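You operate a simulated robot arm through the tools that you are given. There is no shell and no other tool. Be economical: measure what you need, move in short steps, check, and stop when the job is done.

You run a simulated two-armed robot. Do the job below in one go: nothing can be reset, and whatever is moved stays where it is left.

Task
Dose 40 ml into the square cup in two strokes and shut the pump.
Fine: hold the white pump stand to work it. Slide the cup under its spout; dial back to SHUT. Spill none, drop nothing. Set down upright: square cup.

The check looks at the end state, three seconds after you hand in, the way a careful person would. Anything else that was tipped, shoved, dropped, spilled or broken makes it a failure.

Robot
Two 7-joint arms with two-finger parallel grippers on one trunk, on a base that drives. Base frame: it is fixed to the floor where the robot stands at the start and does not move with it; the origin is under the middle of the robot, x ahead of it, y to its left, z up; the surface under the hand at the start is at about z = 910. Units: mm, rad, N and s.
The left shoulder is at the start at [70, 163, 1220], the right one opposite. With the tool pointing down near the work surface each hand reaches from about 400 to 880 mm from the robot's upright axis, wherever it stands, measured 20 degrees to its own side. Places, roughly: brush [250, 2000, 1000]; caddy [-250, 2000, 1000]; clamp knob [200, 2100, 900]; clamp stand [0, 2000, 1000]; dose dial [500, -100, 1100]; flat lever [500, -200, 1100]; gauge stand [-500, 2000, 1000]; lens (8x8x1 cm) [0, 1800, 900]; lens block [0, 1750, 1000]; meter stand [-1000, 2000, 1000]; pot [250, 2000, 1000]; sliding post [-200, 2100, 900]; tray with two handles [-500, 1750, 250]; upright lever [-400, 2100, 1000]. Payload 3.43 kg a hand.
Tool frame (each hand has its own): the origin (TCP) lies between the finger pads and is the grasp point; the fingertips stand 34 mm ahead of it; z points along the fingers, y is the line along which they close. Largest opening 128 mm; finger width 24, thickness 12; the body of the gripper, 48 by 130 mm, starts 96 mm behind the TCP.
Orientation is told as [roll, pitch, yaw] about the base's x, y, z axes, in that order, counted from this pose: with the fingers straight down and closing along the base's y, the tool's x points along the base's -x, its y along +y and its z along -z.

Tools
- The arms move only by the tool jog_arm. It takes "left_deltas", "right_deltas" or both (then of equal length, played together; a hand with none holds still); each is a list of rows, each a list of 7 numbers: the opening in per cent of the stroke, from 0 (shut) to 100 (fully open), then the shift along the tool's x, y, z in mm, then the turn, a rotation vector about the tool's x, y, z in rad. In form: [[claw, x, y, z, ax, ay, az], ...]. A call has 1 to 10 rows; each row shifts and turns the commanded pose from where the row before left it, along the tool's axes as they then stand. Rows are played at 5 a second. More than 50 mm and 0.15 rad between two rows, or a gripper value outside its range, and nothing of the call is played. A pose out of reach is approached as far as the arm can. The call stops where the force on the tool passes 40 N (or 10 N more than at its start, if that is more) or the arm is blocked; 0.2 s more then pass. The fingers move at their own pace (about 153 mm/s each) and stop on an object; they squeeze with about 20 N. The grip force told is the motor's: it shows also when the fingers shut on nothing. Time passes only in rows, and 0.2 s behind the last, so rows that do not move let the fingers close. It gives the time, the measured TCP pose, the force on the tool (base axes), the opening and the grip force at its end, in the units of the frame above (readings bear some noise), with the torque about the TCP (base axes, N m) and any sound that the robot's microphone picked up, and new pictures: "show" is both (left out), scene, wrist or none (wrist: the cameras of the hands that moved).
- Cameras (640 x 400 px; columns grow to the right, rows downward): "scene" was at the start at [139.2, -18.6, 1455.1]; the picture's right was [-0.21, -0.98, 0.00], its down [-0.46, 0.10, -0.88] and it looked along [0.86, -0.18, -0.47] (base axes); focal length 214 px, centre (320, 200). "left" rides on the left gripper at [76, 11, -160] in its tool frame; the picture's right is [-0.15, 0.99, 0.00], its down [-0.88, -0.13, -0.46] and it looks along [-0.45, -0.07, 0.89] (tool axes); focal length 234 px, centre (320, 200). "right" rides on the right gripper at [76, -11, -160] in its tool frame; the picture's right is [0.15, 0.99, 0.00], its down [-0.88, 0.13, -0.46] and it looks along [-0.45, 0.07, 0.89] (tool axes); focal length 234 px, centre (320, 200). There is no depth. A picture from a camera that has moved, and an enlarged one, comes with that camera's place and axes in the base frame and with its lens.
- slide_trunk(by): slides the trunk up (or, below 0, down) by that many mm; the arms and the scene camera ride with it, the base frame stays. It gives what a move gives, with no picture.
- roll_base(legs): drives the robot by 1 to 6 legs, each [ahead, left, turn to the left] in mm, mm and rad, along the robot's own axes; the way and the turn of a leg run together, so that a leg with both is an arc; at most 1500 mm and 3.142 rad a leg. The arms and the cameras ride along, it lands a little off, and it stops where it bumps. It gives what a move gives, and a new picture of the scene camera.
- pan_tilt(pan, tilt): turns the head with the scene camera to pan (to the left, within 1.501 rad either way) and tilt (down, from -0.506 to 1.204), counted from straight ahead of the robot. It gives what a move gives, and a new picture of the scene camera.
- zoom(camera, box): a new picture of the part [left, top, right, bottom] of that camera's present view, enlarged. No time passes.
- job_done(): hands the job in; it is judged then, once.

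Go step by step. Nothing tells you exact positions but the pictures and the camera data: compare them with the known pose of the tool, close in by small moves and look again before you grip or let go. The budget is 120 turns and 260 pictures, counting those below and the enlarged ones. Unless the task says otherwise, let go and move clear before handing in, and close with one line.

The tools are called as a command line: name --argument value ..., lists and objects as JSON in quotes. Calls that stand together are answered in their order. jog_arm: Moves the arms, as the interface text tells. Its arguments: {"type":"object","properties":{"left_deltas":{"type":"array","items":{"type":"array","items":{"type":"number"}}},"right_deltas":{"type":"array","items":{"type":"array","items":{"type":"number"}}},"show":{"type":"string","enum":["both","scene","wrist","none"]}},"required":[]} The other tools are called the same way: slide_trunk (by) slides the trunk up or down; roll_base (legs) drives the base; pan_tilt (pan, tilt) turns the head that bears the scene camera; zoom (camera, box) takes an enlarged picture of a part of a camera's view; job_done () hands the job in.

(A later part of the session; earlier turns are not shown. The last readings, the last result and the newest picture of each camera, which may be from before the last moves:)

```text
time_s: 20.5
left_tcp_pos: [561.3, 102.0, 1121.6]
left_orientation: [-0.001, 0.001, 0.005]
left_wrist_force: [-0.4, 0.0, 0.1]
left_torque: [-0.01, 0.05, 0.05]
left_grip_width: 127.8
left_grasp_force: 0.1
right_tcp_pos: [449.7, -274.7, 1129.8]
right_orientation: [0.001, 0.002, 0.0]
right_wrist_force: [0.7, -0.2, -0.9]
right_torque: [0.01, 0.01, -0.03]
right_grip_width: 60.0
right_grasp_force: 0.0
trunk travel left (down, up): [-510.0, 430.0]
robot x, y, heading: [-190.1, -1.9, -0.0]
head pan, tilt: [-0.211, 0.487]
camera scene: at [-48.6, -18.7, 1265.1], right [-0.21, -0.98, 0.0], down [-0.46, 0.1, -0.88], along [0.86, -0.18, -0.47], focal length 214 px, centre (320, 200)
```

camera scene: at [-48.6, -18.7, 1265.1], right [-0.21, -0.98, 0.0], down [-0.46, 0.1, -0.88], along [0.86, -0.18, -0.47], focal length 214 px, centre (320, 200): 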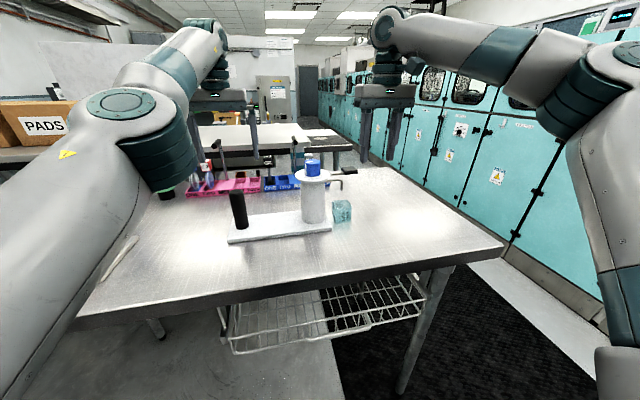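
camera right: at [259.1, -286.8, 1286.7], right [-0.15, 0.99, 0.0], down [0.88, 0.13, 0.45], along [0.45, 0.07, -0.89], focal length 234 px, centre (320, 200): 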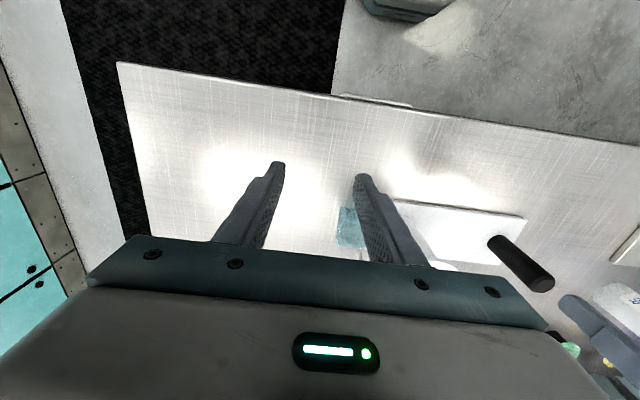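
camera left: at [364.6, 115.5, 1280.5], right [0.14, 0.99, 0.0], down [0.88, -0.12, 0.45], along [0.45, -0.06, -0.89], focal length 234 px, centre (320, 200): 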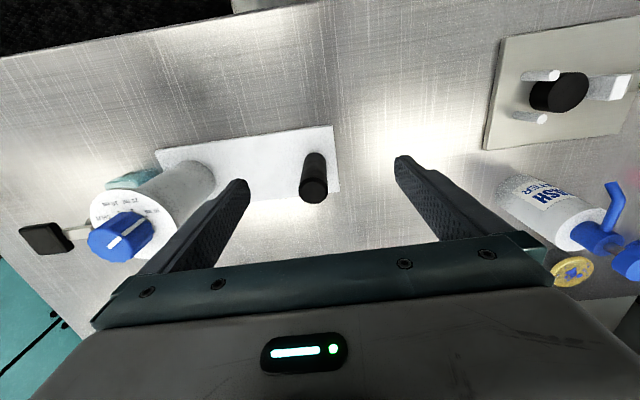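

I bring the left hand back over the post.

jog_arm --left_deltas '[[100, 28, -3.2, 0, 0, 0, 0], [100, 28, -3.2, 0, 0, 0, 0], [100, 29, -3.2, 0, 0, 0, 0], [100, 0, 0, 20, 0, 0, 0], [100, 0, 0, 0, 0, 0, 0]]' --show "wrist"

zoom --camera "left" --box '[220, 80, 420, 220]'

zoom --camera "scene" --box '[180, 60, 380, 260]'

```text
time_s: 21.7
left_tcp_pos: [559.2, 94.1, 1117.0]
left_orientation: [0.0, 0.004, 0.006]
left_wrist_force: [0.4, -0.2, 0.7]
left_torque: [-0.02, -0.02, 0.03]
left_grip_width: 128.1
left_grasp_force: 0.0
left hand out of reach, approached as far as the arm can: row 1, 2, 3, 4
right_tcp_pos: [450.5, -273.1, 1131.3]
right_orientation: [0.001, 0.001, 0.001]
right_wrist_force: [-1.4, -0.2, 0.0]
right_torque: [0.03, 0.04, 0.01]
right_grip_width: 60.2
right_grasp_force: 0.2
trunk travel left (down, up): [-510.0, 430.0]
robot x, y, heading: [-183.7, -2.7, -0.001]
head pan, tilt: [-0.211, 0.487]
camera left: at [484.2, 106.1, 1276.7], right [0.14, 0.99, 0.0], down [0.88, -0.13, 0.45], along [0.45, -0.06, -0.89], focal length 234 px, centre (320, 200)
```

left: 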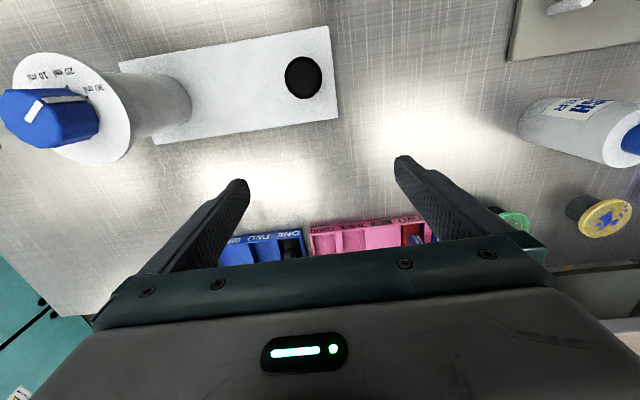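

```text
2.86 times, centred on (320, 150) of left
camera zoom: at [484.2, 106.1, 1276.7], right [0.14, 0.99, 0.0], down [0.88, -0.13, 0.45], along [0.45, -0.06, -0.89], focal length 669 px, centre (320, 343)
```

zoom: 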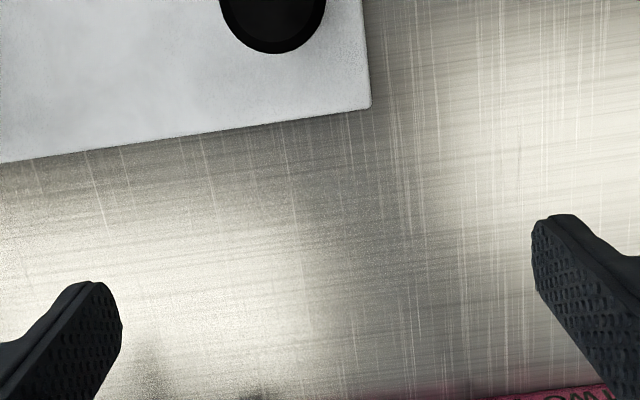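

```text
2.00 times, centred on (280, 160) of scene
camera zoom: at [-48.8, -18.8, 1265.1], right [-0.21, -0.98, 0.0], down [-0.46, 0.1, -0.88], along [0.86, -0.18, -0.47], focal length 429 px, centre (400, 280)
```

zoom: 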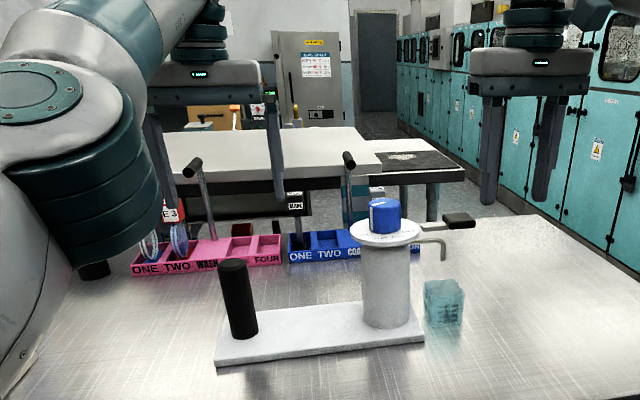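

With the low shoulder and the tool pointing down the left arm is at its limit. The cup is already placed, so I raise the trunk again and then bring the left hand to the post.

slide_trunk --by 190

jog_arm --left_deltas '[[100, 20, 0, 20, 0, 0, 0], [100, 20, 0, 20, 0, 0, 0], [100, 20, 0, 20, 0, 0, 0]]' --show "none"

```text
time_s: 23.8
left_tcp_pos: [560.2, 93.2, 1307.2]
left_orientation: [-0.001, 0.003, 0.005]
left_wrist_force: [-0.4, 0.4, -0.5]
left_torque: [0.04, 0.03, 0.0]
left_grip_width: 127.9
left_grasp_force: 0.2
right_tcp_pos: [449.5, -273.4, 1319.8]
right_orientation: [-0.001, 0.003, 0.0]
right_wrist_force: [-0.8, 0.9, -0.6]
right_torque: [-0.02, 0.02, 0.0]
right_grip_width: 60.3
right_grasp_force: 0.0
trunk travel left (down, up): [-700.0, 240.0]
robot x, y, heading: [-190.1, 0.7, 0.006]
head pan, tilt: [-0.211, 0.487]
```

```text
time_s: 24.6
left_tcp_pos: [560.1, 94.3, 1307.5]
left_orientation: [-0.001, 0.003, 0.006]
left_wrist_force: [-0.6, -0.1, -0.4]
left_torque: [0.02, -0.01, -0.01]
left_grip_width: 128.0
left_grasp_force: 0.0
left hand out of reach, approached as far as the arm can: row 1, 2, 3
right_tcp_pos: [450.3, -274.7, 1320.1]
right_orientation: [0.0, 0.001, 0.001]
right_wrist_force: [0.4, -0.4, -0.8]
right_torque: [-0.01, -0.02, 0.0]
right_grip_width: 60.1
right_grasp_force: 0.1
trunk travel left (down, up): [-700.0, 240.0]
robot x, y, heading: [-188.3, -3.0, 0.004]
head pan, tilt: [-0.211, 0.487]
```

pan_tilt --pan 0.35 --tilt 0.3

```text
time_s: 25.6
left_tcp_pos: [559.7, 94.0, 1307.8]
left_orientation: [0.0, 0.002, 0.006]
left_wrist_force: [-0.1, 0.0, 0.0]
left_torque: [-0.01, 0.02, 0.0]
left_grip_width: 127.9
left_grasp_force: 0.0
right_tcp_pos: [451.1, -272.5, 1319.3]
right_orientation: [0.0, 0.002, 0.002]
right_wrist_force: [-0.1, 0.4, 0.1]
right_torque: [0.0, 0.0, 0.02]
right_grip_width: 60.1
right_grasp_force: 0.0
trunk travel left (down, up): [-700.0, 240.0]
robot x, y, heading: [-185.4, -1.4, -0.001]
head pan, tilt: [0.351, 0.3]
camera scene: at [-50.1, 32.2, 1472.4], right [0.35, -0.94, 0.0], down [-0.28, -0.1, -0.96], along [0.9, 0.33, -0.3], focal length 214 px, centre (320, 200)
```

scene: 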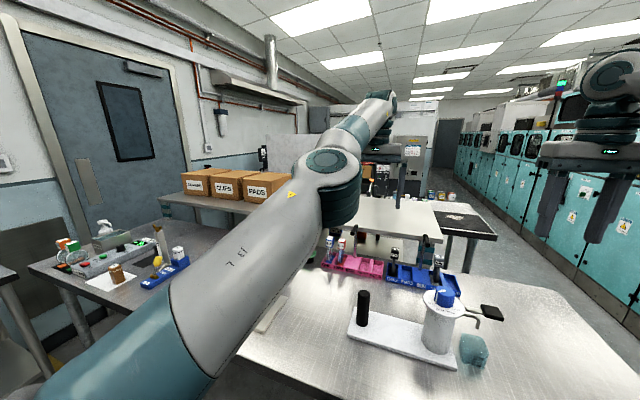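

The left arm is nearly straight. I try to pull it back in a different direction.

jog_arm --left_deltas '[[100, 40, 20, 0, 0, 0, 0], [100, 40, 20, 0, 0, 0, 0], [100, 40, 0, 0, 0, 0, 0]]' --show "none"

jog_arm --left_deltas '[[100, 0, 0, -40, 0, 0, 0], [100, 0, 0, -40, 0, 0, 0], [100, 0, 0, -40, 0, 0, 0]]' --show "none"

```text
time_s: 26.4
left_tcp_pos: [517.0, 122.5, 1331.6]
left_orientation: [-0.008, -0.001, 0.009]
left_wrist_force: [-1.7, -1.4, -1.4]
left_torque: [0.02, -0.1, 0.0]
left_grip_width: 128.0
left_grasp_force: 0.1
left hand out of reach, approached as far as the arm can: row 1, 2
right_tcp_pos: [448.0, -266.7, 1323.1]
right_orientation: [-0.005, -0.002, 0.003]
right_wrist_force: [-0.6, 1.2, -0.2]
right_torque: [-0.15, -0.04, 0.0]
right_grip_width: 60.1
right_grasp_force: 0.2
trunk travel left (down, up): [-700.0, 240.0]
robot x, y, heading: [-185.4, 1.1, 0.004]
head pan, tilt: [0.351, 0.3]
```

```text
time_s: 27.2
left_tcp_pos: [508.8, 115.5, 1400.8]
left_orientation: [0.005, 0.012, 0.001]
left_wrist_force: [0.2, 0.6, 0.5]
left_torque: [0.01, 0.02, 0.0]
left_grip_width: 128.1
left_grasp_force: 0.1
left hand out of reach, approached as far as the arm can: row 2, 3
right_tcp_pos: [450.7, -273.8, 1320.5]
right_orientation: [-0.001, 0.002, 0.0]
right_wrist_force: [0.1, 0.5, 0.1]
right_torque: [0.0, -0.05, 0.0]
right_grip_width: 60.3
right_grasp_force: 0.0
trunk travel left (down, up): [-700.0, 240.0]
robot x, y, heading: [-187.6, -1.1, 0.005]
head pan, tilt: [0.351, 0.3]
```

It moves again. I pull it back further and then down.

jog_arm --left_deltas '[[100, 40, 0, 20, 0, 0, 0], [100, 40, 0, 20, 0, 0, 0], [100, 20, 0, 40, 0, 0, 0]]' --show "none"

jog_arm --left_deltas '[[100, 0, 0, 0, 0, 0, 0], [100, 0, 0, 0, 0, 0, 0]]' --show "none"

```text
time_s: 28.0
left_tcp_pos: [408.8, 116.8, 1317.7]
left_orientation: [-0.001, 0.003, 0.005]
left_wrist_force: [-0.1, 0.6, 0.2]
left_torque: [0.02, 0.01, 0.04]
left_grip_width: 128.1
left_grasp_force: 0.1
right_tcp_pos: [452.3, -275.0, 1320.2]
right_orientation: [-0.001, 0.005, 0.0]
right_wrist_force: [0.1, 0.2, -0.5]
right_torque: [0.02, 0.04, 0.01]
right_grip_width: 60.5
right_grasp_force: 0.0
trunk travel left (down, up): [-700.0, 240.0]
robot x, y, heading: [-186.1, -2.7, 0.003]
head pan, tilt: [0.351, 0.3]
```

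```text
time_s: 28.6
left_tcp_pos: [408.1, 117.6, 1317.3]
left_orientation: [0.0, 0.003, 0.006]
left_wrist_force: [0.4, 0.3, -0.4]
left_torque: [0.0, 0.01, 0.04]
left_grip_width: 128.2
left_grasp_force: 0.1
right_tcp_pos: [451.3, -274.6, 1318.8]
right_orientation: [-0.001, 0.002, 0.002]
right_wrist_force: [-0.5, -0.5, -0.9]
right_torque: [0.01, -0.02, 0.0]
right_grip_width: 60.1
right_grasp_force: 0.0
trunk travel left (down, up): [-700.0, 240.0]
robot x, y, heading: [-189.7, -3.1, 0.005]
head pan, tilt: [0.351, 0.3]
```

jog_arm --left_deltas '[[100, -13.6, -5, 41.4, 0, 0, 0], [100, -13.6, -5, 41.4, 0, 0, 0], [100, -13.6, -5, 41.4, 0, 0, 0], [100, -13.6, -5, 41.4, 0, 0, 0], [100, -13.6, -5, 41.4, 0, 0, 0], [100, 0, 0, 0, 0, 0, 0]]' --show "wrist"

pan_tilt --pan -0.1 --tilt 0.6

```text
time_s: 30.0
left_tcp_pos: [477.9, 87.5, 1108.2]
left_orientation: [-0.001, 0.005, 0.005]
left_wrist_force: [-0.6, -0.4, 0.1]
left_torque: [0.01, -0.04, 0.02]
left_grip_width: 128.0
left_grasp_force: 0.0
right_tcp_pos: [449.1, -274.5, 1320.5]
right_orientation: [0.001, 0.0, 0.0]
right_wrist_force: [-0.4, 0.7, 0.2]
right_torque: [0.03, -0.01, 0.0]
right_grip_width: 60.0
right_grasp_force: 0.0
trunk travel left (down, up): [-700.0, 240.0]
robot x, y, heading: [-184.8, -1.7, 0.005]
head pan, tilt: [0.351, 0.3]
camera left: at [402.9, 99.2, 1267.9], right [0.14, 0.99, 0.0], down [0.88, -0.13, 0.45], along [0.45, -0.06, -0.89], focal length 234 px, centre (320, 200)
```

left: 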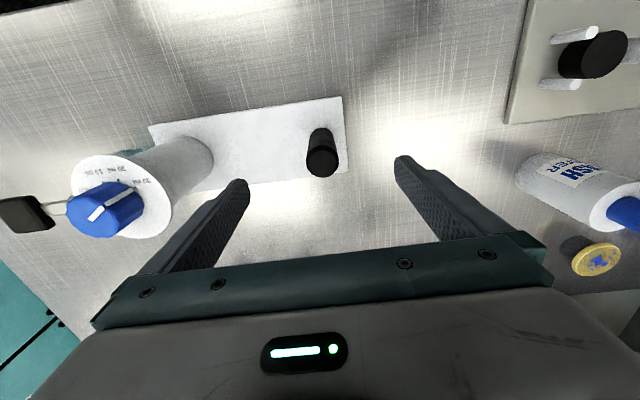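

```text
time_s: 30.9
left_tcp_pos: [478.7, 86.7, 1109.0]
left_orientation: [0.001, 0.002, 0.005]
left_wrist_force: [0.7, -0.3, -0.1]
left_torque: [0.03, 0.02, 0.01]
left_grip_width: 128.1
left_grasp_force: 0.1
right_tcp_pos: [451.0, -274.7, 1319.5]
right_orientation: [0.0, 0.001, 0.002]
right_wrist_force: [-0.3, 0.0, -0.5]
right_torque: [0.01, -0.02, -0.01]
right_grip_width: 60.1
right_grasp_force: 0.0
trunk travel left (down, up): [-700.0, 240.0]
robot x, y, heading: [-189.1, -0.9, -0.001]
head pan, tilt: [-0.099, 0.6]
camera scene: at [-49.6, -8.5, 1444.9], right [-0.1, -1.0, 0.0], down [-0.56, 0.05, -0.83], along [0.82, -0.08, -0.56], focal length 214 px, centre (320, 200)
```

scene: 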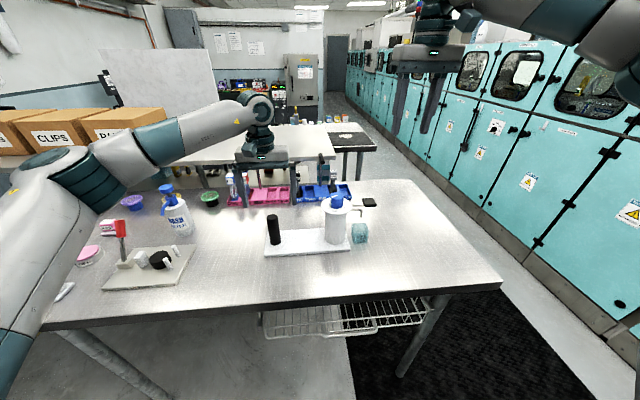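

The post is at about (478,92). I shift 4.5 mm left, lower, and partially close to check centring.

jog_arm --left_deltas '[[100, 0, 4.5, 0, 0, 0, 0], [100, 0, 0, 37, 0, 0, 0], [100, 0, 0, 37, 0, 0, 0], [100, 0, 0, 36, 0, 0, 0], [45, 0, 0, 0, 0, 0, 0], [45, 0, 0, 0, 0, 0, 0]]' --show "wrist"

zoom --camera "left" --box '[220, 80, 420, 220]'

zoom --camera "scene" --box '[210, 140, 390, 270]'

```text
time_s: 32.3
left_tcp_pos: [474.9, 93.0, 1000.0]
left_orientation: [0.0, 0.001, 0.004]
left_wrist_force: [0.5, 0.2, -0.1]
left_torque: [0.0, 0.0, -0.01]
left_grip_width: 57.5
left_grasp_force: 0.1
right_tcp_pos: [450.4, -273.8, 1319.5]
right_orientation: [0.0, 0.003, 0.001]
right_wrist_force: [0.2, -0.7, 0.0]
right_torque: [0.0, -0.02, 0.02]
right_grip_width: 60.3
right_grasp_force: 0.0
trunk travel left (down, up): [-700.0, 240.0]
robot x, y, heading: [-187.2, 2.1, 0.005]
head pan, tilt: [-0.099, 0.6]
camera left: at [399.6, 105.2, 1159.6], right [0.14, 0.99, 0.0], down [0.88, -0.13, 0.45], along [0.45, -0.06, -0.89], focal length 234 px, centre (320, 200)
```

left: 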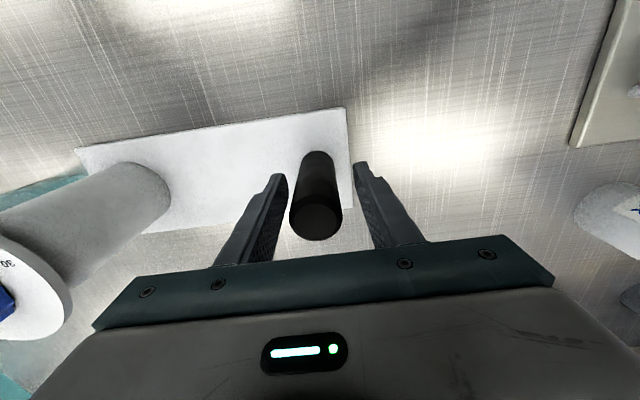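

```text
2.86 times, centred on (320, 150) of left
camera zoom: at [399.6, 105.2, 1159.6], right [0.14, 0.99, 0.0], down [0.88, -0.13, 0.45], along [0.45, -0.06, -0.89], focal length 669 px, centre (320, 343)
```

zoom: 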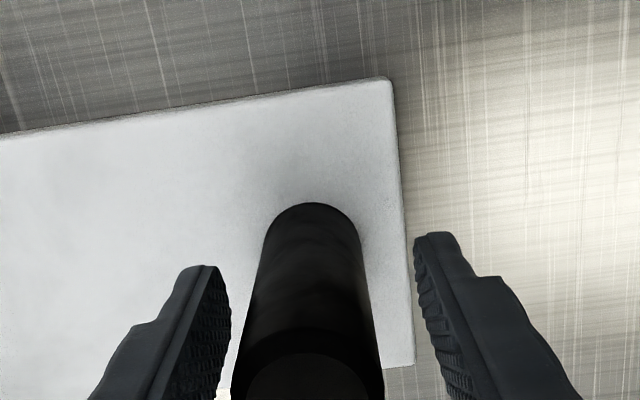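

```text
3.08 times, centred on (300, 205) of scene
camera zoom: at [-49.9, -8.5, 1444.9], right [-0.1, -1.0, 0.0], down [-0.56, 0.05, -0.82], along [0.82, -0.08, -0.57], focal length 660 px, centre (382, 185)
```

zoom: 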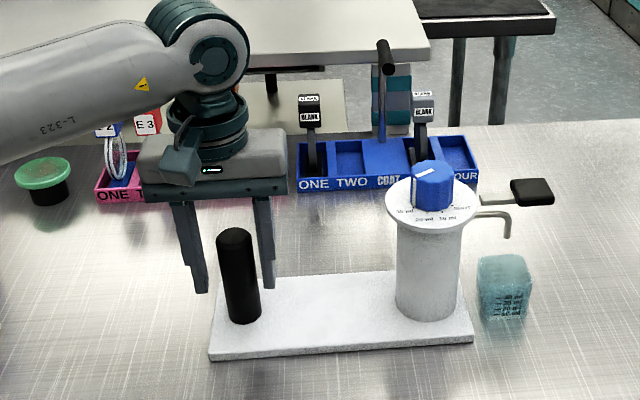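

The fingers sit about 3 mm too far left of the post; I correct that and grip it.

jog_arm --left_deltas '[[45, -3, -3, 0, 0, 0, 0], [40, 0, 0, 0, 0, 0, 0], [34, 0, 0, 0, 0, 0, 0]]' --show "none"

zoom --camera "left" --box '[220, 80, 420, 220]'

```text
time_s: 33.1
left_tcp_pos: [478.5, 91.3, 1000.6]
left_orientation: [-0.001, 0.005, 0.006]
left_wrist_force: [-0.3, -0.1, 0.0]
left_torque: [-0.01, 0.0, 0.03]
left_grip_width: 43.6
left_grasp_force: 0.0
right_tcp_pos: [450.4, -274.1, 1320.3]
right_orientation: [0.0, 0.002, 0.002]
right_wrist_force: [0.3, -0.5, -0.3]
right_torque: [0.02, -0.01, 0.02]
right_grip_width: 60.1
right_grasp_force: 0.1
trunk travel left (down, up): [-700.0, 240.0]
robot x, y, heading: [-187.0, 4.6, 0.002]
head pan, tilt: [-0.099, 0.6]
```

```text
2.86 times, centred on (320, 150) of left
camera zoom: at [402.5, 103.6, 1159.6], right [0.14, 0.99, 0.0], down [0.88, -0.13, 0.45], along [0.45, -0.06, -0.89], focal length 669 px, centre (320, 343)
```

zoom: 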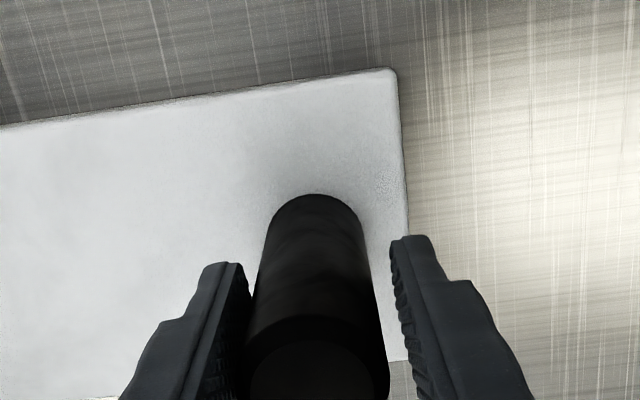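

Still slightly off; another 3 mm, then grip.

jog_arm --left_deltas '[[34, 0, -3, 0, 0, 0, 0], [20, 0, 0, 0, 0, 0, 0], [20, 0, 0, 0, 0, 0, 0], [20, 0, 0, 0, 0, 0, 0]]' --show "none"

zoom --camera "left" --box '[220, 80, 420, 220]'

zoom --camera "right" --box '[300, 60, 500, 200]'

```text
time_s: 34.1
left_tcp_pos: [477.8, 89.3, 999.6]
left_orientation: [0.0, 0.002, 0.005]
left_wrist_force: [0.6, 2.2, -0.1]
left_torque: [-0.26, 0.04, 0.05]
left_grip_width: 35.7
left_grasp_force: 20.0
right_tcp_pos: [451.1, -273.6, 1319.7]
right_orientation: [0.001, 0.002, 0.001]
right_wrist_force: [0.3, -0.5, -0.6]
right_torque: [0.02, 0.0, 0.01]
right_grip_width: 60.1
right_grasp_force: 0.1
trunk travel left (down, up): [-700.0, 240.0]
robot x, y, heading: [-185.2, -2.6, 0.003]
head pan, tilt: [-0.099, 0.6]
```

```text
2.86 times, centred on (320, 150) of left
camera zoom: at [402.5, 100.7, 1159.9], right [0.14, 0.99, 0.0], down [0.88, -0.13, 0.45], along [0.45, -0.06, -0.89], focal length 669 px, centre (320, 343)
```

zoom: 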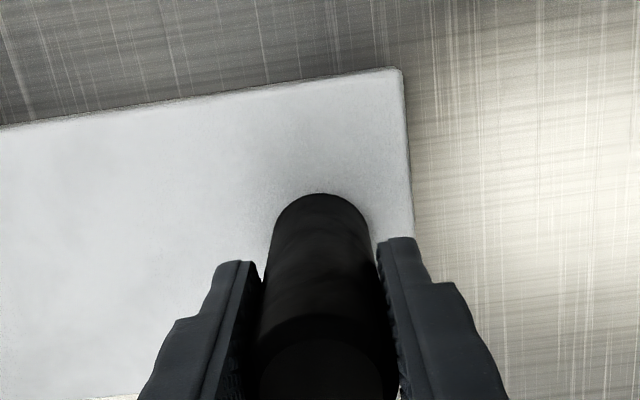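

```text
2.86 times, centred on (400, 130) of right
camera zoom: at [375.6, -285.5, 1478.4], right [-0.15, 0.99, 0.0], down [0.88, 0.13, 0.45], along [0.45, 0.07, -0.89], focal length 669 px, centre (91, 400)
```

zoom: 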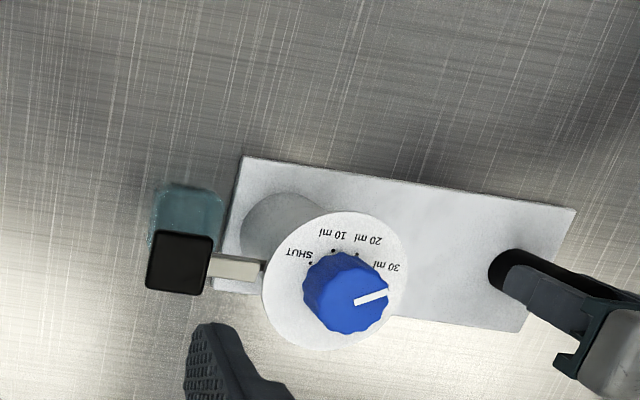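

The post is gripped firmly. I move the right hand above the dial for a close look at its marks.

jog_arm --right_deltas '[[65, -5.2, 32.8, 26, 0, 0, 0], [65, -5.2, 32.8, 26, 0, 0, 0], [65, -5.2, 32.8, 26, 0, 0, 0], [65, -5.2, 32.8, 26, 0, 0, 0], [65, -5.2, 32.8, 26, 0, 0, 0], [65, 0, 0, 0, 0, 0, 0]]' --show "wrist"

zoom --camera "right" --box '[240, 120, 400, 240]'

```text
time_s: 35.5
left_tcp_pos: [478.1, 88.9, 1000.8]
left_orientation: [0.001, 0.004, 0.006]
left_wrist_force: [0.6, 0.6, 0.1]
left_torque: [-0.41, 0.02, 0.06]
left_grip_width: 35.6
left_grasp_force: 19.6
right_tcp_pos: [464.2, -234.4, 1250.5]
right_orientation: [0.002, 0.003, -0.002]
right_wrist_force: [-0.1, -0.1, -0.4]
right_torque: [0.03, 0.0, -0.03]
right_grip_width: 83.2
right_grasp_force: 0.1
right hand out of reach, approached as far as the arm can: row 1, 2, 3, 4, 5
trunk travel left (down, up): [-700.0, 240.0]
robot x, y, heading: [-185.9, 0.1, 0.001]
head pan, tilt: [-0.099, 0.6]
camera right: at [388.5, -245.5, 1410.0], right [-0.14, 0.99, 0.0], down [0.88, 0.13, 0.46], along [0.45, 0.07, -0.89], focal length 234 px, centre (320, 200)
```

right: 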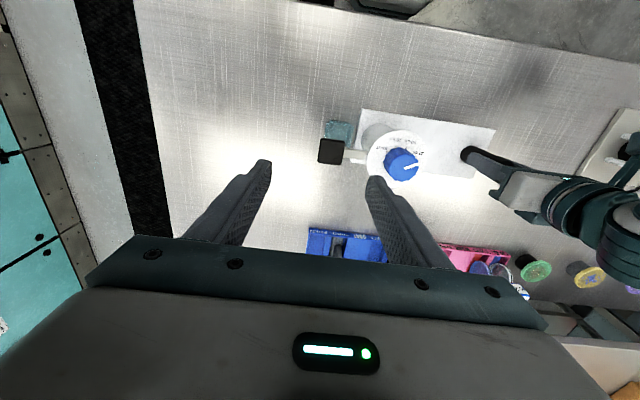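

```text
3.33 times, centred on (320, 180) of right
camera zoom: at [388.5, -245.5, 1410.0], right [-0.14, 0.99, 0.0], down [0.88, 0.13, 0.46], along [0.45, 0.07, -0.89], focal length 781 px, centre (320, 267)
```

zoom: 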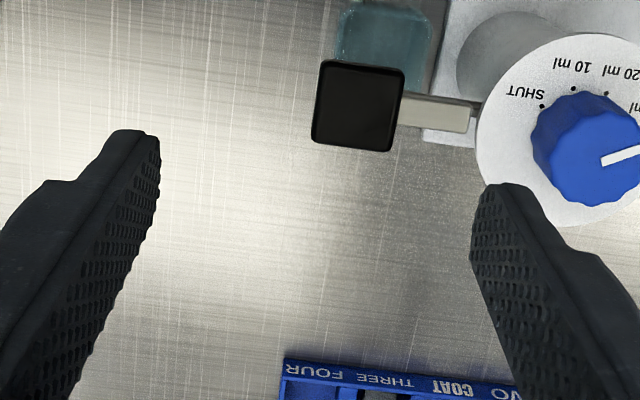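

The right arm only went part of the way. I try continuing lower and then sideways.

jog_arm --right_deltas '[[65, 0, 0, 0, 0, 0, 0], [65, 0, 25, 10, 0, 0, 0], [65, 0, 25, 10, 0, 0, 0]]' --show "scene"

```text
time_s: 36.3
left_tcp_pos: [478.4, 88.3, 1000.9]
left_orientation: [0.001, 0.004, 0.005]
left_wrist_force: [-0.7, 0.6, 1.4]
left_torque: [-0.47, 0.0, 0.03]
left_grip_width: 35.5
left_grasp_force: 19.9
right_tcp_pos: [463.8, -233.1, 1249.1]
right_orientation: [0.002, 0.002, -0.001]
right_wrist_force: [0.4, 0.6, -0.2]
right_torque: [0.01, -0.02, 0.01]
right_grip_width: 83.2
right_grasp_force: 0.1
right hand out of reach, approached as far as the arm can: row 2, 3
trunk travel left (down, up): [-700.0, 240.0]
robot x, y, heading: [-186.8, 0.9, 0.002]
head pan, tilt: [-0.099, 0.6]
camera scene: at [-49.9, -8.3, 1444.9], right [-0.1, -1.0, 0.0], down [-0.56, 0.05, -0.82], along [0.82, -0.08, -0.57], focal length 214 px, centre (320, 200)
```

scene: 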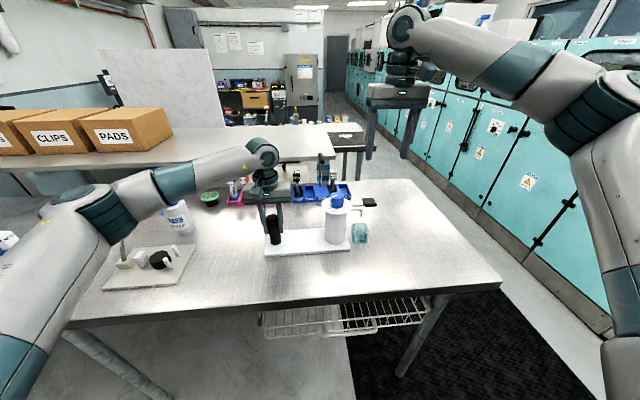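

jog_arm --right_deltas '[[65, 25, 0, 25, 0, 0, 0], [65, 25, 0, 25, 0, 0, 0], [65, 25, 0, 25, 0, 0, 0]]' --show "none"

jog_arm --right_deltas '[[65, 0, 25, 0, 0, 0, 0], [65, 0, 25, 0, 0, 0, 0], [65, 0, 25, 0, 0, 0, 0]]' --show "none"

```text
time_s: 37.1
left_tcp_pos: [478.1, 88.5, 1000.6]
left_orientation: [0.0, 0.003, 0.006]
left_wrist_force: [-0.7, 1.8, 1.8]
left_torque: [-0.4, -0.04, 0.0]
left_grip_width: 35.7
left_grasp_force: 19.7
right_tcp_pos: [387.1, -231.7, 1176.7]
right_orientation: [0.002, 0.0, -0.001]
right_wrist_force: [-0.3, 0.0, -0.9]
right_torque: [-0.01, -0.02, 0.0]
right_grip_width: 83.5
right_grasp_force: 0.0
trunk travel left (down, up): [-700.0, 240.0]
robot x, y, heading: [-185.9, 0.4, 0.004]
head pan, tilt: [-0.099, 0.6]
```

```text
time_s: 37.9
left_tcp_pos: [479.8, 88.4, 999.9]
left_orientation: [0.0, 0.003, 0.006]
left_wrist_force: [1.7, -0.7, 2.7]
left_torque: [0.24, 0.16, 0.04]
left_grip_width: 35.7
left_grasp_force: 20.3
right_tcp_pos: [390.2, -159.6, 1174.0]
right_orientation: [-0.002, 0.001, -0.001]
right_wrist_force: [0.4, 0.1, -0.2]
right_torque: [-0.02, 0.0, 0.02]
right_grip_width: 83.3
right_grasp_force: 0.1
trunk travel left (down, up): [-700.0, 240.0]
robot x, y, heading: [-184.1, -2.5, 0.001]
head pan, tilt: [-0.099, 0.6]
```

That worked. On to above the dial.

jog_arm --right_deltas '[[65, -20, 24, 0, 0, 0, 0], [65, -20, 25, 0, 0, 0, 0], [65, -25, 0, 0, 0, 0, 0], [65, -23, 0, 0, 0, 0, 0], [65, 0, 0, 0, 0, 0, 0]]' --show "both"

zoom --camera "right" --box '[240, 100, 400, 220]'

```text
time_s: 39.1
left_tcp_pos: [478.7, 89.1, 1001.2]
left_orientation: [-0.001, 0.004, 0.004]
left_wrist_force: [-1.0, -0.2, 1.1]
left_torque: [-0.48, -0.07, -0.03]
left_grip_width: 35.6
left_grasp_force: 19.4
right_tcp_pos: [410.3, -165.4, 1176.6]
right_orientation: [-0.002, 0.002, 0.002]
right_wrist_force: [-0.9, 0.4, 1.1]
right_torque: [-0.01, 0.01, 0.01]
right_grip_width: 83.1
right_grasp_force: 0.1
right hand out of reach, approached as far as the arm can: row 1, 2, 3, 4
trunk travel left (down, up): [-700.0, 240.0]
robot x, y, heading: [-191.1, -1.8, 0.004]
head pan, tilt: [-0.099, 0.6]
camera scene: at [-50.1, -8.3, 1444.9], right [-0.1, -1.0, 0.0], down [-0.56, 0.05, -0.82], along [0.82, -0.08, -0.57], focal length 214 px, centre (320, 200)
camera right: at [335.7, -177.4, 1335.6], right [-0.15, 0.99, 0.0], down [0.88, 0.13, 0.45], along [0.45, 0.07, -0.89], focal length 234 px, centre (320, 200)
```

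scene: 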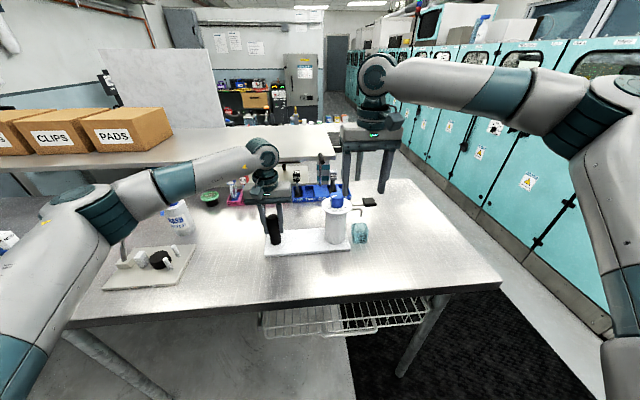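
right: 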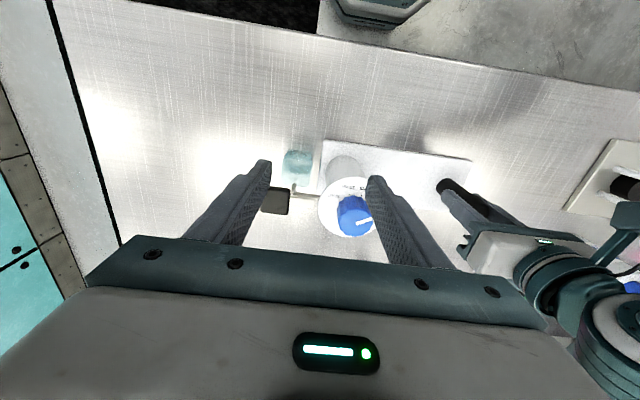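

```text
3.33 times, centred on (320, 160) of right
camera zoom: at [335.7, -177.4, 1335.6], right [-0.15, 0.99, 0.0], down [0.88, 0.13, 0.45], along [0.45, 0.07, -0.89], focal length 781 px, centre (320, 333)
```

zoom: 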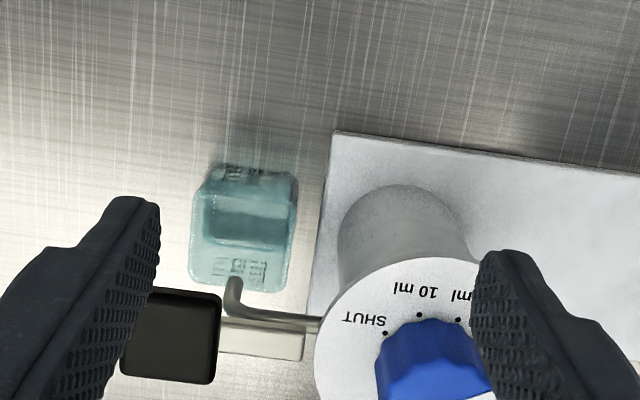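

The right arm is near a joint limit in this posture. I try turning the wrist clockwise, which also leaves more room for the coming counter-clockwise dial turn.

jog_arm --right_deltas '[[65, 5, -5, 0, 0, 0, 0.13], [65, 0, 0, 0, 0, 0, 0.13], [65, 0, 0, 0, 0, 0, 0.13], [65, 0, 0, 0, 0, 0, 0.13]]' --show "none"

```text
time_s: 40.1
left_tcp_pos: [478.3, 89.5, 1000.9]
left_orientation: [-0.001, 0.003, 0.005]
left_wrist_force: [-0.5, 0.5, 2.0]
left_torque: [-0.48, -0.03, -0.05]
left_grip_width: 35.4
left_grasp_force: 20.3
right_tcp_pos: [407.6, -169.5, 1178.4]
right_orientation: [-0.001, 0.001, -0.522]
right_wrist_force: [0.4, -0.1, -0.4]
right_torque: [-0.03, 0.03, -0.03]
right_grip_width: 83.1
right_grasp_force: 0.1
trunk travel left (down, up): [-700.0, 240.0]
robot x, y, heading: [-185.4, 1.9, 0.001]
head pan, tilt: [-0.099, 0.6]
```

jog_arm --right_deltas '[[65, -7.5, 21.6, 0, 0, 0, 0], [65, -7.5, 21.6, 0, 0, 0, 0], [65, -7.5, 21.6, 0, 0, 0, 0], [65, -7.5, 21.6, 0, 0, 0, 0], [65, 0, 0, 0, 0, 0, 0]]' --show "wrist"

```text
time_s: 41.3
left_tcp_pos: [477.6, 88.7, 1000.2]
left_orientation: [0.0, 0.003, 0.005]
left_wrist_force: [-1.0, 1.4, 1.5]
left_torque: [-0.5, -0.24, -0.05]
left_grip_width: 35.7
left_grasp_force: 19.8
right_tcp_pos: [418.0, -169.4, 1175.6]
right_orientation: [0.0, 0.002, -0.52]
right_wrist_force: [0.8, -0.5, -0.6]
right_torque: [0.01, 0.03, -0.01]
right_grip_width: 83.4
right_grasp_force: 0.1
right hand out of reach, approached as far as the arm can: row 1, 2, 3, 4
trunk travel left (down, up): [-700.0, 240.0]
robot x, y, heading: [-184.8, -3.0, -0.004]
head pan, tilt: [-0.099, 0.6]
camera right: at [346.8, -141.7, 1333.6], right [0.36, 0.93, 0.0], down [0.83, -0.32, 0.46], along [0.42, -0.17, -0.89], focal length 234 px, centre (320, 200)
```

right: 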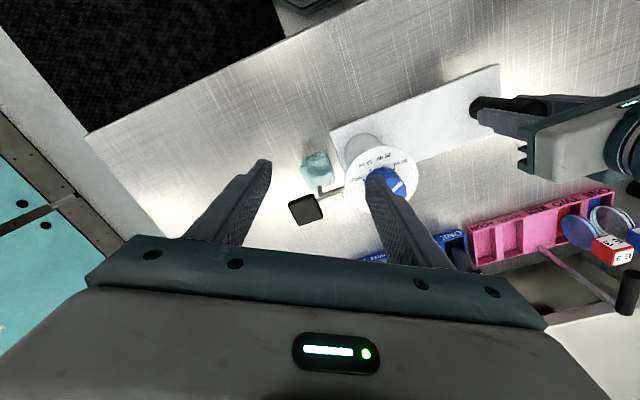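

This isn't wrist yaw; the posture itself is poor. I pull the right arm back to its start posture and re-approach.

jog_arm --right_deltas '[[65, 13, -30.3, -34.3, 0, 0, 0], [65, 13, -30.3, -34.3, 0, 0, 0], [65, 13, -30.3, -34.3, 0, 0, 0], [65, 13, -30.3, -34.3, 0, 0, 0], [65, 13, -30.3, -34.3, 0, 0, 0], [65, 13, -30.3, -34.3, 0, 0, 0], [65, 13, -30.3, -34.3, 0, 0, 0]]' --show "none"

jog_arm --right_deltas '[[65, 0, 0, 0, 0, 0, -0.13], [65, 0, 0, 0, 0, 0, -0.13], [65, 0, 0, 0, 0, 0, -0.13], [65, 0, 0, 0, 0, 0, -0.13]]' --show "scene"

```text
time_s: 42.9
left_tcp_pos: [476.0, 89.4, 1000.0]
left_orientation: [0.003, 0.003, 0.005]
left_wrist_force: [-0.9, 1.3, 0.4]
left_torque: [0.15, 0.12, -0.1]
left_grip_width: 35.8
left_grasp_force: 20.2
right_tcp_pos: [231.6, -309.1, 1419.4]
right_orientation: [0.001, 0.001, -0.52]
right_wrist_force: [-0.7, -0.7, 0.1]
right_torque: [0.02, -0.03, 0.06]
right_grip_width: 83.1
right_grasp_force: 0.2
trunk travel left (down, up): [-700.0, 240.0]
robot x, y, heading: [-186.9, -2.4, 0.004]
head pan, tilt: [-0.099, 0.6]
```

```text
time_s: 43.9
left_tcp_pos: [477.5, 88.7, 1000.8]
left_orientation: [-0.001, 0.004, 0.007]
left_wrist_force: [0.2, 0.2, 1.1]
left_torque: [-0.37, 0.04, 0.01]
left_grip_width: 35.6
left_grasp_force: 19.8
right_tcp_pos: [233.1, -306.6, 1417.6]
right_orientation: [0.0, 0.001, 0.002]
right_wrist_force: [-0.5, 0.0, 0.5]
right_torque: [0.02, 0.01, -0.02]
right_grip_width: 83.5
right_grasp_force: 0.1
trunk travel left (down, up): [-700.0, 240.0]
robot x, y, heading: [-186.9, 2.9, 0.004]
head pan, tilt: [-0.099, 0.6]
camera scene: at [-49.9, -8.4, 1444.9], right [-0.1, -1.0, 0.0], down [-0.56, 0.05, -0.82], along [0.82, -0.08, -0.57], focal length 214 px, centre (320, 200)
```

scene: 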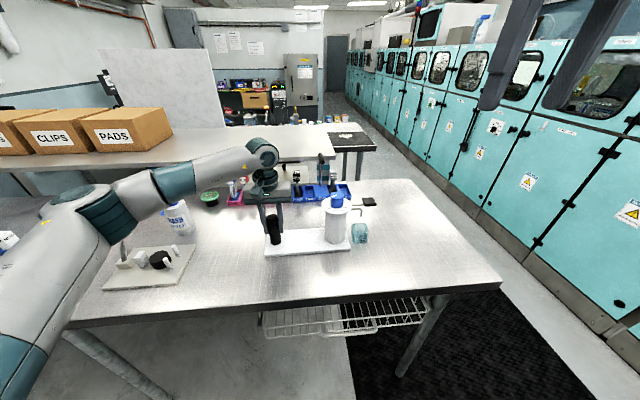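

jog_arm --right_deltas '[[65, -9.5, 21.2, 39.7, 0, 0, 0], [65, -9.5, 21.2, 39.7, 0, 0, 0], [65, -9.5, 21.2, 39.7, 0, 0, 0], [65, -9.5, 21.2, 39.7, 0, 0, 0], [65, -9.5, 21.2, 39.7, 0, 0, 0], [65, -9.5, 21.2, 39.7, 0, 0, 0]]' --show "none"

jog_arm --right_deltas '[[65, -30, 11.7, 0, 0, 0, 0], [65, -30, 11.7, 0, 0, 0, 0], [65, -30, 11.7, 0, 0, 0, 0], [65, -30, 11.7, 0, 0, 0, 0], [65, -30, 11.7, 0, 0, 0, 0], [65, -30, 11.7, 0, 0, 0, 0]]' --show "both"

```text
time_s: 45.3
left_tcp_pos: [479.2, 89.7, 1000.7]
left_orientation: [0.0, 0.004, 0.005]
left_wrist_force: [2.5, -0.2, 2.9]
left_torque: [0.27, 0.18, 0.02]
left_grip_width: 35.7
left_grasp_force: 20.2
right_tcp_pos: [293.3, -178.9, 1177.8]
right_orientation: [-0.001, 0.001, 0.001]
right_wrist_force: [0.9, 0.2, 0.4]
right_torque: [0.03, 0.03, -0.05]
right_grip_width: 83.1
right_grasp_force: 0.0
trunk travel left (down, up): [-700.0, 240.0]
robot x, y, heading: [-186.0, 0.6, 0.006]
head pan, tilt: [-0.099, 0.6]
```

```text
time_s: 46.7
left_tcp_pos: [478.1, 88.3, 999.6]
left_orientation: [0.0, 0.002, 0.005]
left_wrist_force: [1.2, 0.4, 1.5]
left_torque: [-0.37, 0.12, 0.2]
left_grip_width: 35.5
left_grasp_force: 20.4
right_tcp_pos: [391.2, -153.0, 1175.3]
right_orientation: [0.002, 0.002, -0.001]
right_wrist_force: [-0.1, -0.5, 0.3]
right_torque: [0.02, 0.01, 0.0]
right_grip_width: 83.0
right_grasp_force: 0.0
right hand out of reach, approached as far as the arm can: row 4, 5, 6
trunk travel left (down, up): [-700.0, 240.0]
robot x, y, heading: [-189.6, 0.6, 0.004]
head pan, tilt: [-0.099, 0.6]
camera scene: at [-50.2, -8.4, 1444.9], right [-0.1, -1.0, 0.0], down [-0.56, 0.05, -0.83], along [0.82, -0.08, -0.56], focal length 214 px, centre (320, 200)
camera right: at [316.4, -165.5, 1334.4], right [-0.15, 0.99, 0.0], down [0.88, 0.13, 0.45], along [0.45, 0.07, -0.89], focal length 234 px, centre (320, 200)
```

scene: 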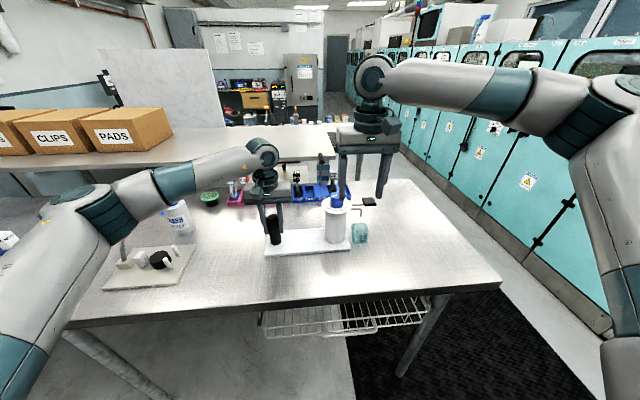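
right: 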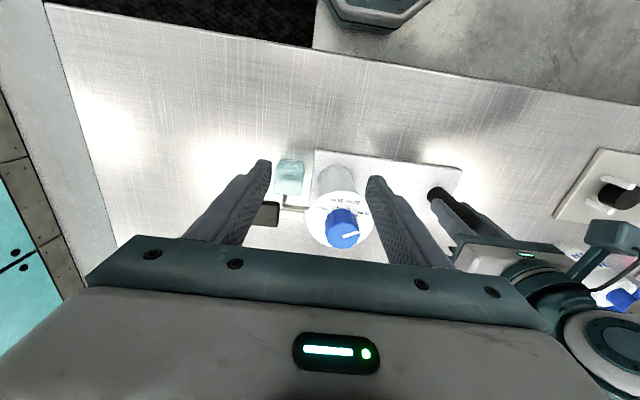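

I try again, going to the right y first, a bit lower, and then straight ahead.

jog_arm --right_deltas '[[65, 30, 20, 20, 0, 0, 0], [65, 30, 23, 20, 0, 0, 0], [65, -30, 0, 0, 0, 0, 0], [65, -30, 0, 0, 0, 0, 0], [65, -30, 0, 0, 0, 0, 0], [65, -30, 0, 0, 0, 0, 0], [65, -25, 0, 0, 0, 0, 0]]' --show "none"

```text
time_s: 48.3
left_tcp_pos: [477.8, 88.5, 1000.6]
left_orientation: [0.0, 0.005, 0.006]
left_wrist_force: [-1.5, -0.5, 1.3]
left_torque: [-0.43, 0.18, -0.02]
left_grip_width: 35.7
left_grasp_force: 20.1
right_tcp_pos: [440.9, -182.7, 1153.6]
right_orientation: [0.004, 0.0, 0.002]
right_wrist_force: [0.3, 0.7, 0.9]
right_torque: [0.0, -0.02, 0.01]
right_grip_width: 83.3
right_grasp_force: 0.0
right hand out of reach, approached as far as the arm can: row 2, 3, 4, 5, 6, 7
trunk travel left (down, up): [-700.0, 240.0]
robot x, y, heading: [-185.5, 0.9, 0.003]
head pan, tilt: [-0.099, 0.6]
```

The right arm cannot come this far inward at this distance. I release the post, retract both hands, and bring the base closer and a little to the left, where both arms have easier poses.

jog_arm --left_deltas '[[60, 0, 0, 0, 0, 0, 0], [60, 0, 0, 0, 0, 0, 0], [60, 0, 0, -40, 0, 0, 0], [60, 0, 0, -40, 0, 0, 0], [60, 0, 0, -40, 0, 0, 0], [60, 0, 0, -40, 0, 0, 0], [100, 30, 0, -10, 0, 0, 0], [100, 30, 0, 0, 0, 0, 0], [100, 30, 0, 0, 0, 0, 0], [100, 20, 0, 0, 0, 0, 0]]' --right_deltas '[[65, 25, 0, -10, 0, 0, 0], [65, 25, 0, -10, 0, 0, 0], [65, 25, 0, -10, 0, 0, 0], [65, 25, 0, -10, 0, 0, 0], [65, 25, -8, -10, 0, 0, 0], [65, 25, -8, -10, 0, 0, 0], [65, 0, 0, 0, 0, 0, 0], [65, 0, 0, 0, 0, 0, 0], [65, 0, 0, 0, 0, 0, 0], [65, 0, 0, 0, 0, 0, 0]]' --show "scene"

```text
time_s: 50.5
left_tcp_pos: [365.8, 92.2, 1173.2]
left_orientation: [-0.001, 0.006, 0.006]
left_wrist_force: [-0.7, 0.6, 0.4]
left_torque: [0.01, 0.0, 0.0]
left_grip_width: 128.0
left_grasp_force: 0.0
right_tcp_pos: [292.7, -199.3, 1214.8]
right_orientation: [-0.001, 0.002, 0.002]
right_wrist_force: [-0.2, 0.1, -0.3]
right_torque: [-0.04, -0.03, 0.0]
right_grip_width: 83.0
right_grasp_force: 0.0
trunk travel left (down, up): [-700.0, 240.0]
robot x, y, heading: [-190.8, -1.0, 0.005]
head pan, tilt: [-0.099, 0.6]
camera scene: at [-49.8, -8.1, 1444.9], right [-0.1, -1.0, 0.0], down [-0.56, 0.05, -0.82], along [0.82, -0.08, -0.57], focal length 214 px, centre (320, 200)
```

scene: 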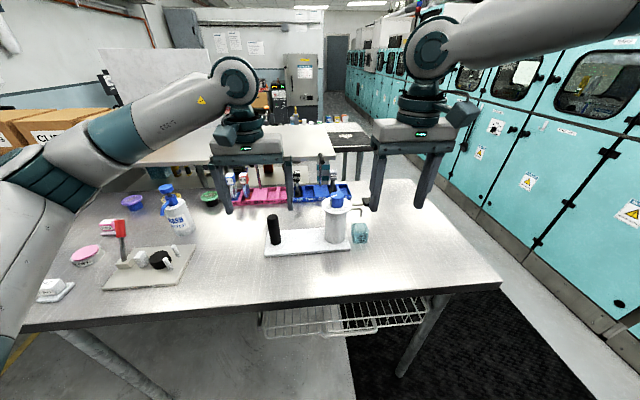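

roll_base --legs '[[135, 50, 0]]'

```text
time_s: 51.8
left_tcp_pos: [500.3, 141.6, 1174.6]
left_orientation: [-0.001, 0.001, 0.004]
left_wrist_force: [-0.1, -0.9, 0.4]
left_torque: [0.04, 0.0, 0.01]
left_grip_width: 127.7
left_grasp_force: 0.0
right_tcp_pos: [427.6, -147.3, 1215.7]
right_orientation: [0.0, -0.001, -0.001]
right_wrist_force: [0.1, -0.5, -0.7]
right_torque: [0.0, -0.03, 0.04]
right_grip_width: 82.9
right_grasp_force: 0.1
trunk travel left (down, up): [-700.0, 240.0]
robot x, y, heading: [-51.7, 51.7, 0.006]
head pan, tilt: [-0.099, 0.6]
camera scene: at [83.8, 42.6, 1445.2], right [-0.1, -1.0, 0.0], down [-0.56, 0.06, -0.83], along [0.82, -0.08, -0.56], focal length 214 px, centre (320, 200)
```

scene: 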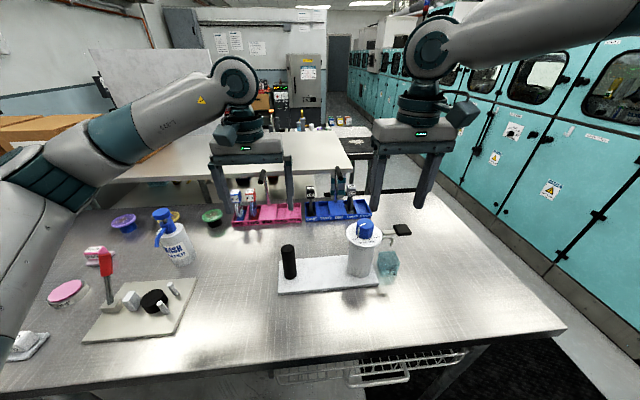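

jog_arm --left_deltas '[[100, 7, -17, 18, 0, 0, 0], [100, 7, -17, 18, 0, 0, 0], [100, 8, -18, 18, 0, 0, 0], [100, 0, 0, 0, 0, 0, 0]]' --right_deltas '[[65, -16, 12, 15, 0, 0, 0], [65, -16, 12, 15, 0, 0, 0], [65, -17, 13, 15, 0, 0, 0], [65, 0, 0, 0, 0, 0, 0]]' --show "wrist"

zoom --camera "right" --box '[240, 100, 400, 230]'

```text
time_s: 52.8
left_tcp_pos: [479.1, 89.7, 1121.3]
left_orientation: [0.0, 0.001, 0.006]
left_wrist_force: [-0.5, -0.2, -0.1]
left_torque: [0.0, -0.03, 0.01]
left_grip_width: 127.9
left_grasp_force: 0.0
right_tcp_pos: [477.6, -111.4, 1168.9]
right_orientation: [0.0, 0.0, 0.0]
right_wrist_force: [-0.7, -0.5, 0.1]
right_torque: [0.02, -0.01, 0.01]
right_grip_width: 83.3
right_grasp_force: 0.1
trunk travel left (down, up): [-700.0, 240.0]
robot x, y, heading: [-50.8, 55.6, 0.007]
head pan, tilt: [-0.099, 0.6]
camera right: at [402.4, -123.4, 1329.8], right [-0.15, 0.99, 0.0], down [0.88, 0.13, 0.46], along [0.45, 0.07, -0.89], focal length 234 px, centre (320, 200)
camera left: at [402.9, 102.6, 1281.6], right [0.14, 0.99, 0.0], down [0.88, -0.13, 0.45], along [0.45, -0.07, -0.89], focal length 234 px, centre (320, 200)
```

right: 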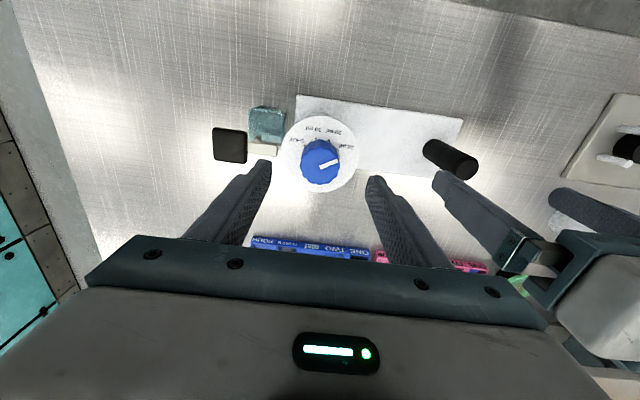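
left: 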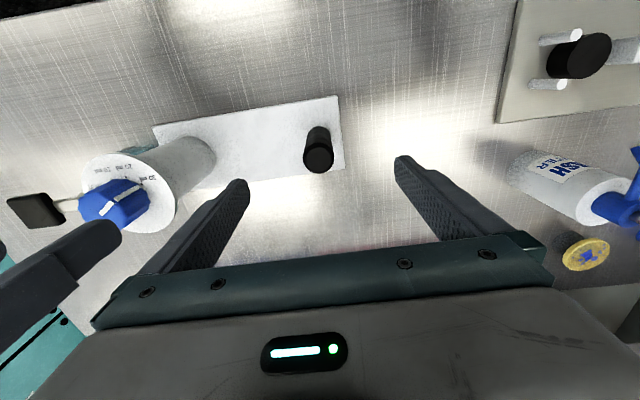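

```text
3.08 times, centred on (320, 165) of right
camera zoom: at [402.4, -123.4, 1329.8], right [-0.15, 0.99, 0.0], down [0.88, 0.13, 0.46], along [0.45, 0.07, -0.89], focal length 720 px, centre (320, 308)
```

zoom: 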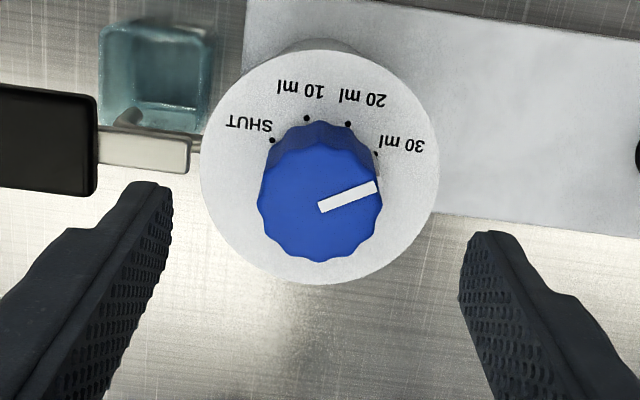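

Now everything is in reach. The marks are about 40° apart with the pointer at 30 ml. I check the spout tip against the cup rim once more from here.

zoom --camera "right" --box '[230, 90, 310, 170]'

zoom --camera "scene" --box '[340, 200, 430, 310]'

```text
5.00 times, centred on (270, 130) of right
camera zoom: at [402.4, -123.4, 1329.8], right [-0.15, 0.99, 0.0], down [0.88, 0.13, 0.46], along [0.45, 0.07, -0.89], focal length 1171 px, centre (570, 550)
```

zoom: 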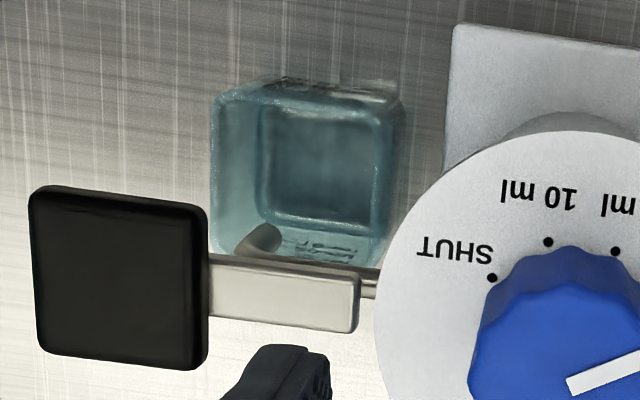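

```text
3.64 times, centred on (385, 255) of scene
camera zoom: at [84.0, 43.6, 1445.1], right [-0.1, -1.0, 0.0], down [-0.56, 0.05, -0.83], along [0.82, -0.08, -0.56], focal length 780 px, centre (84, 0)
```

zoom: 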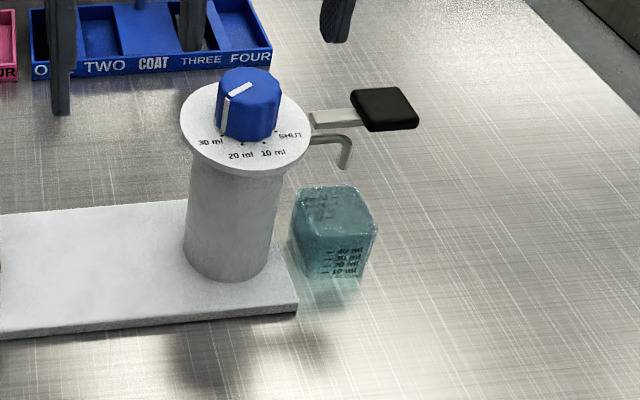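

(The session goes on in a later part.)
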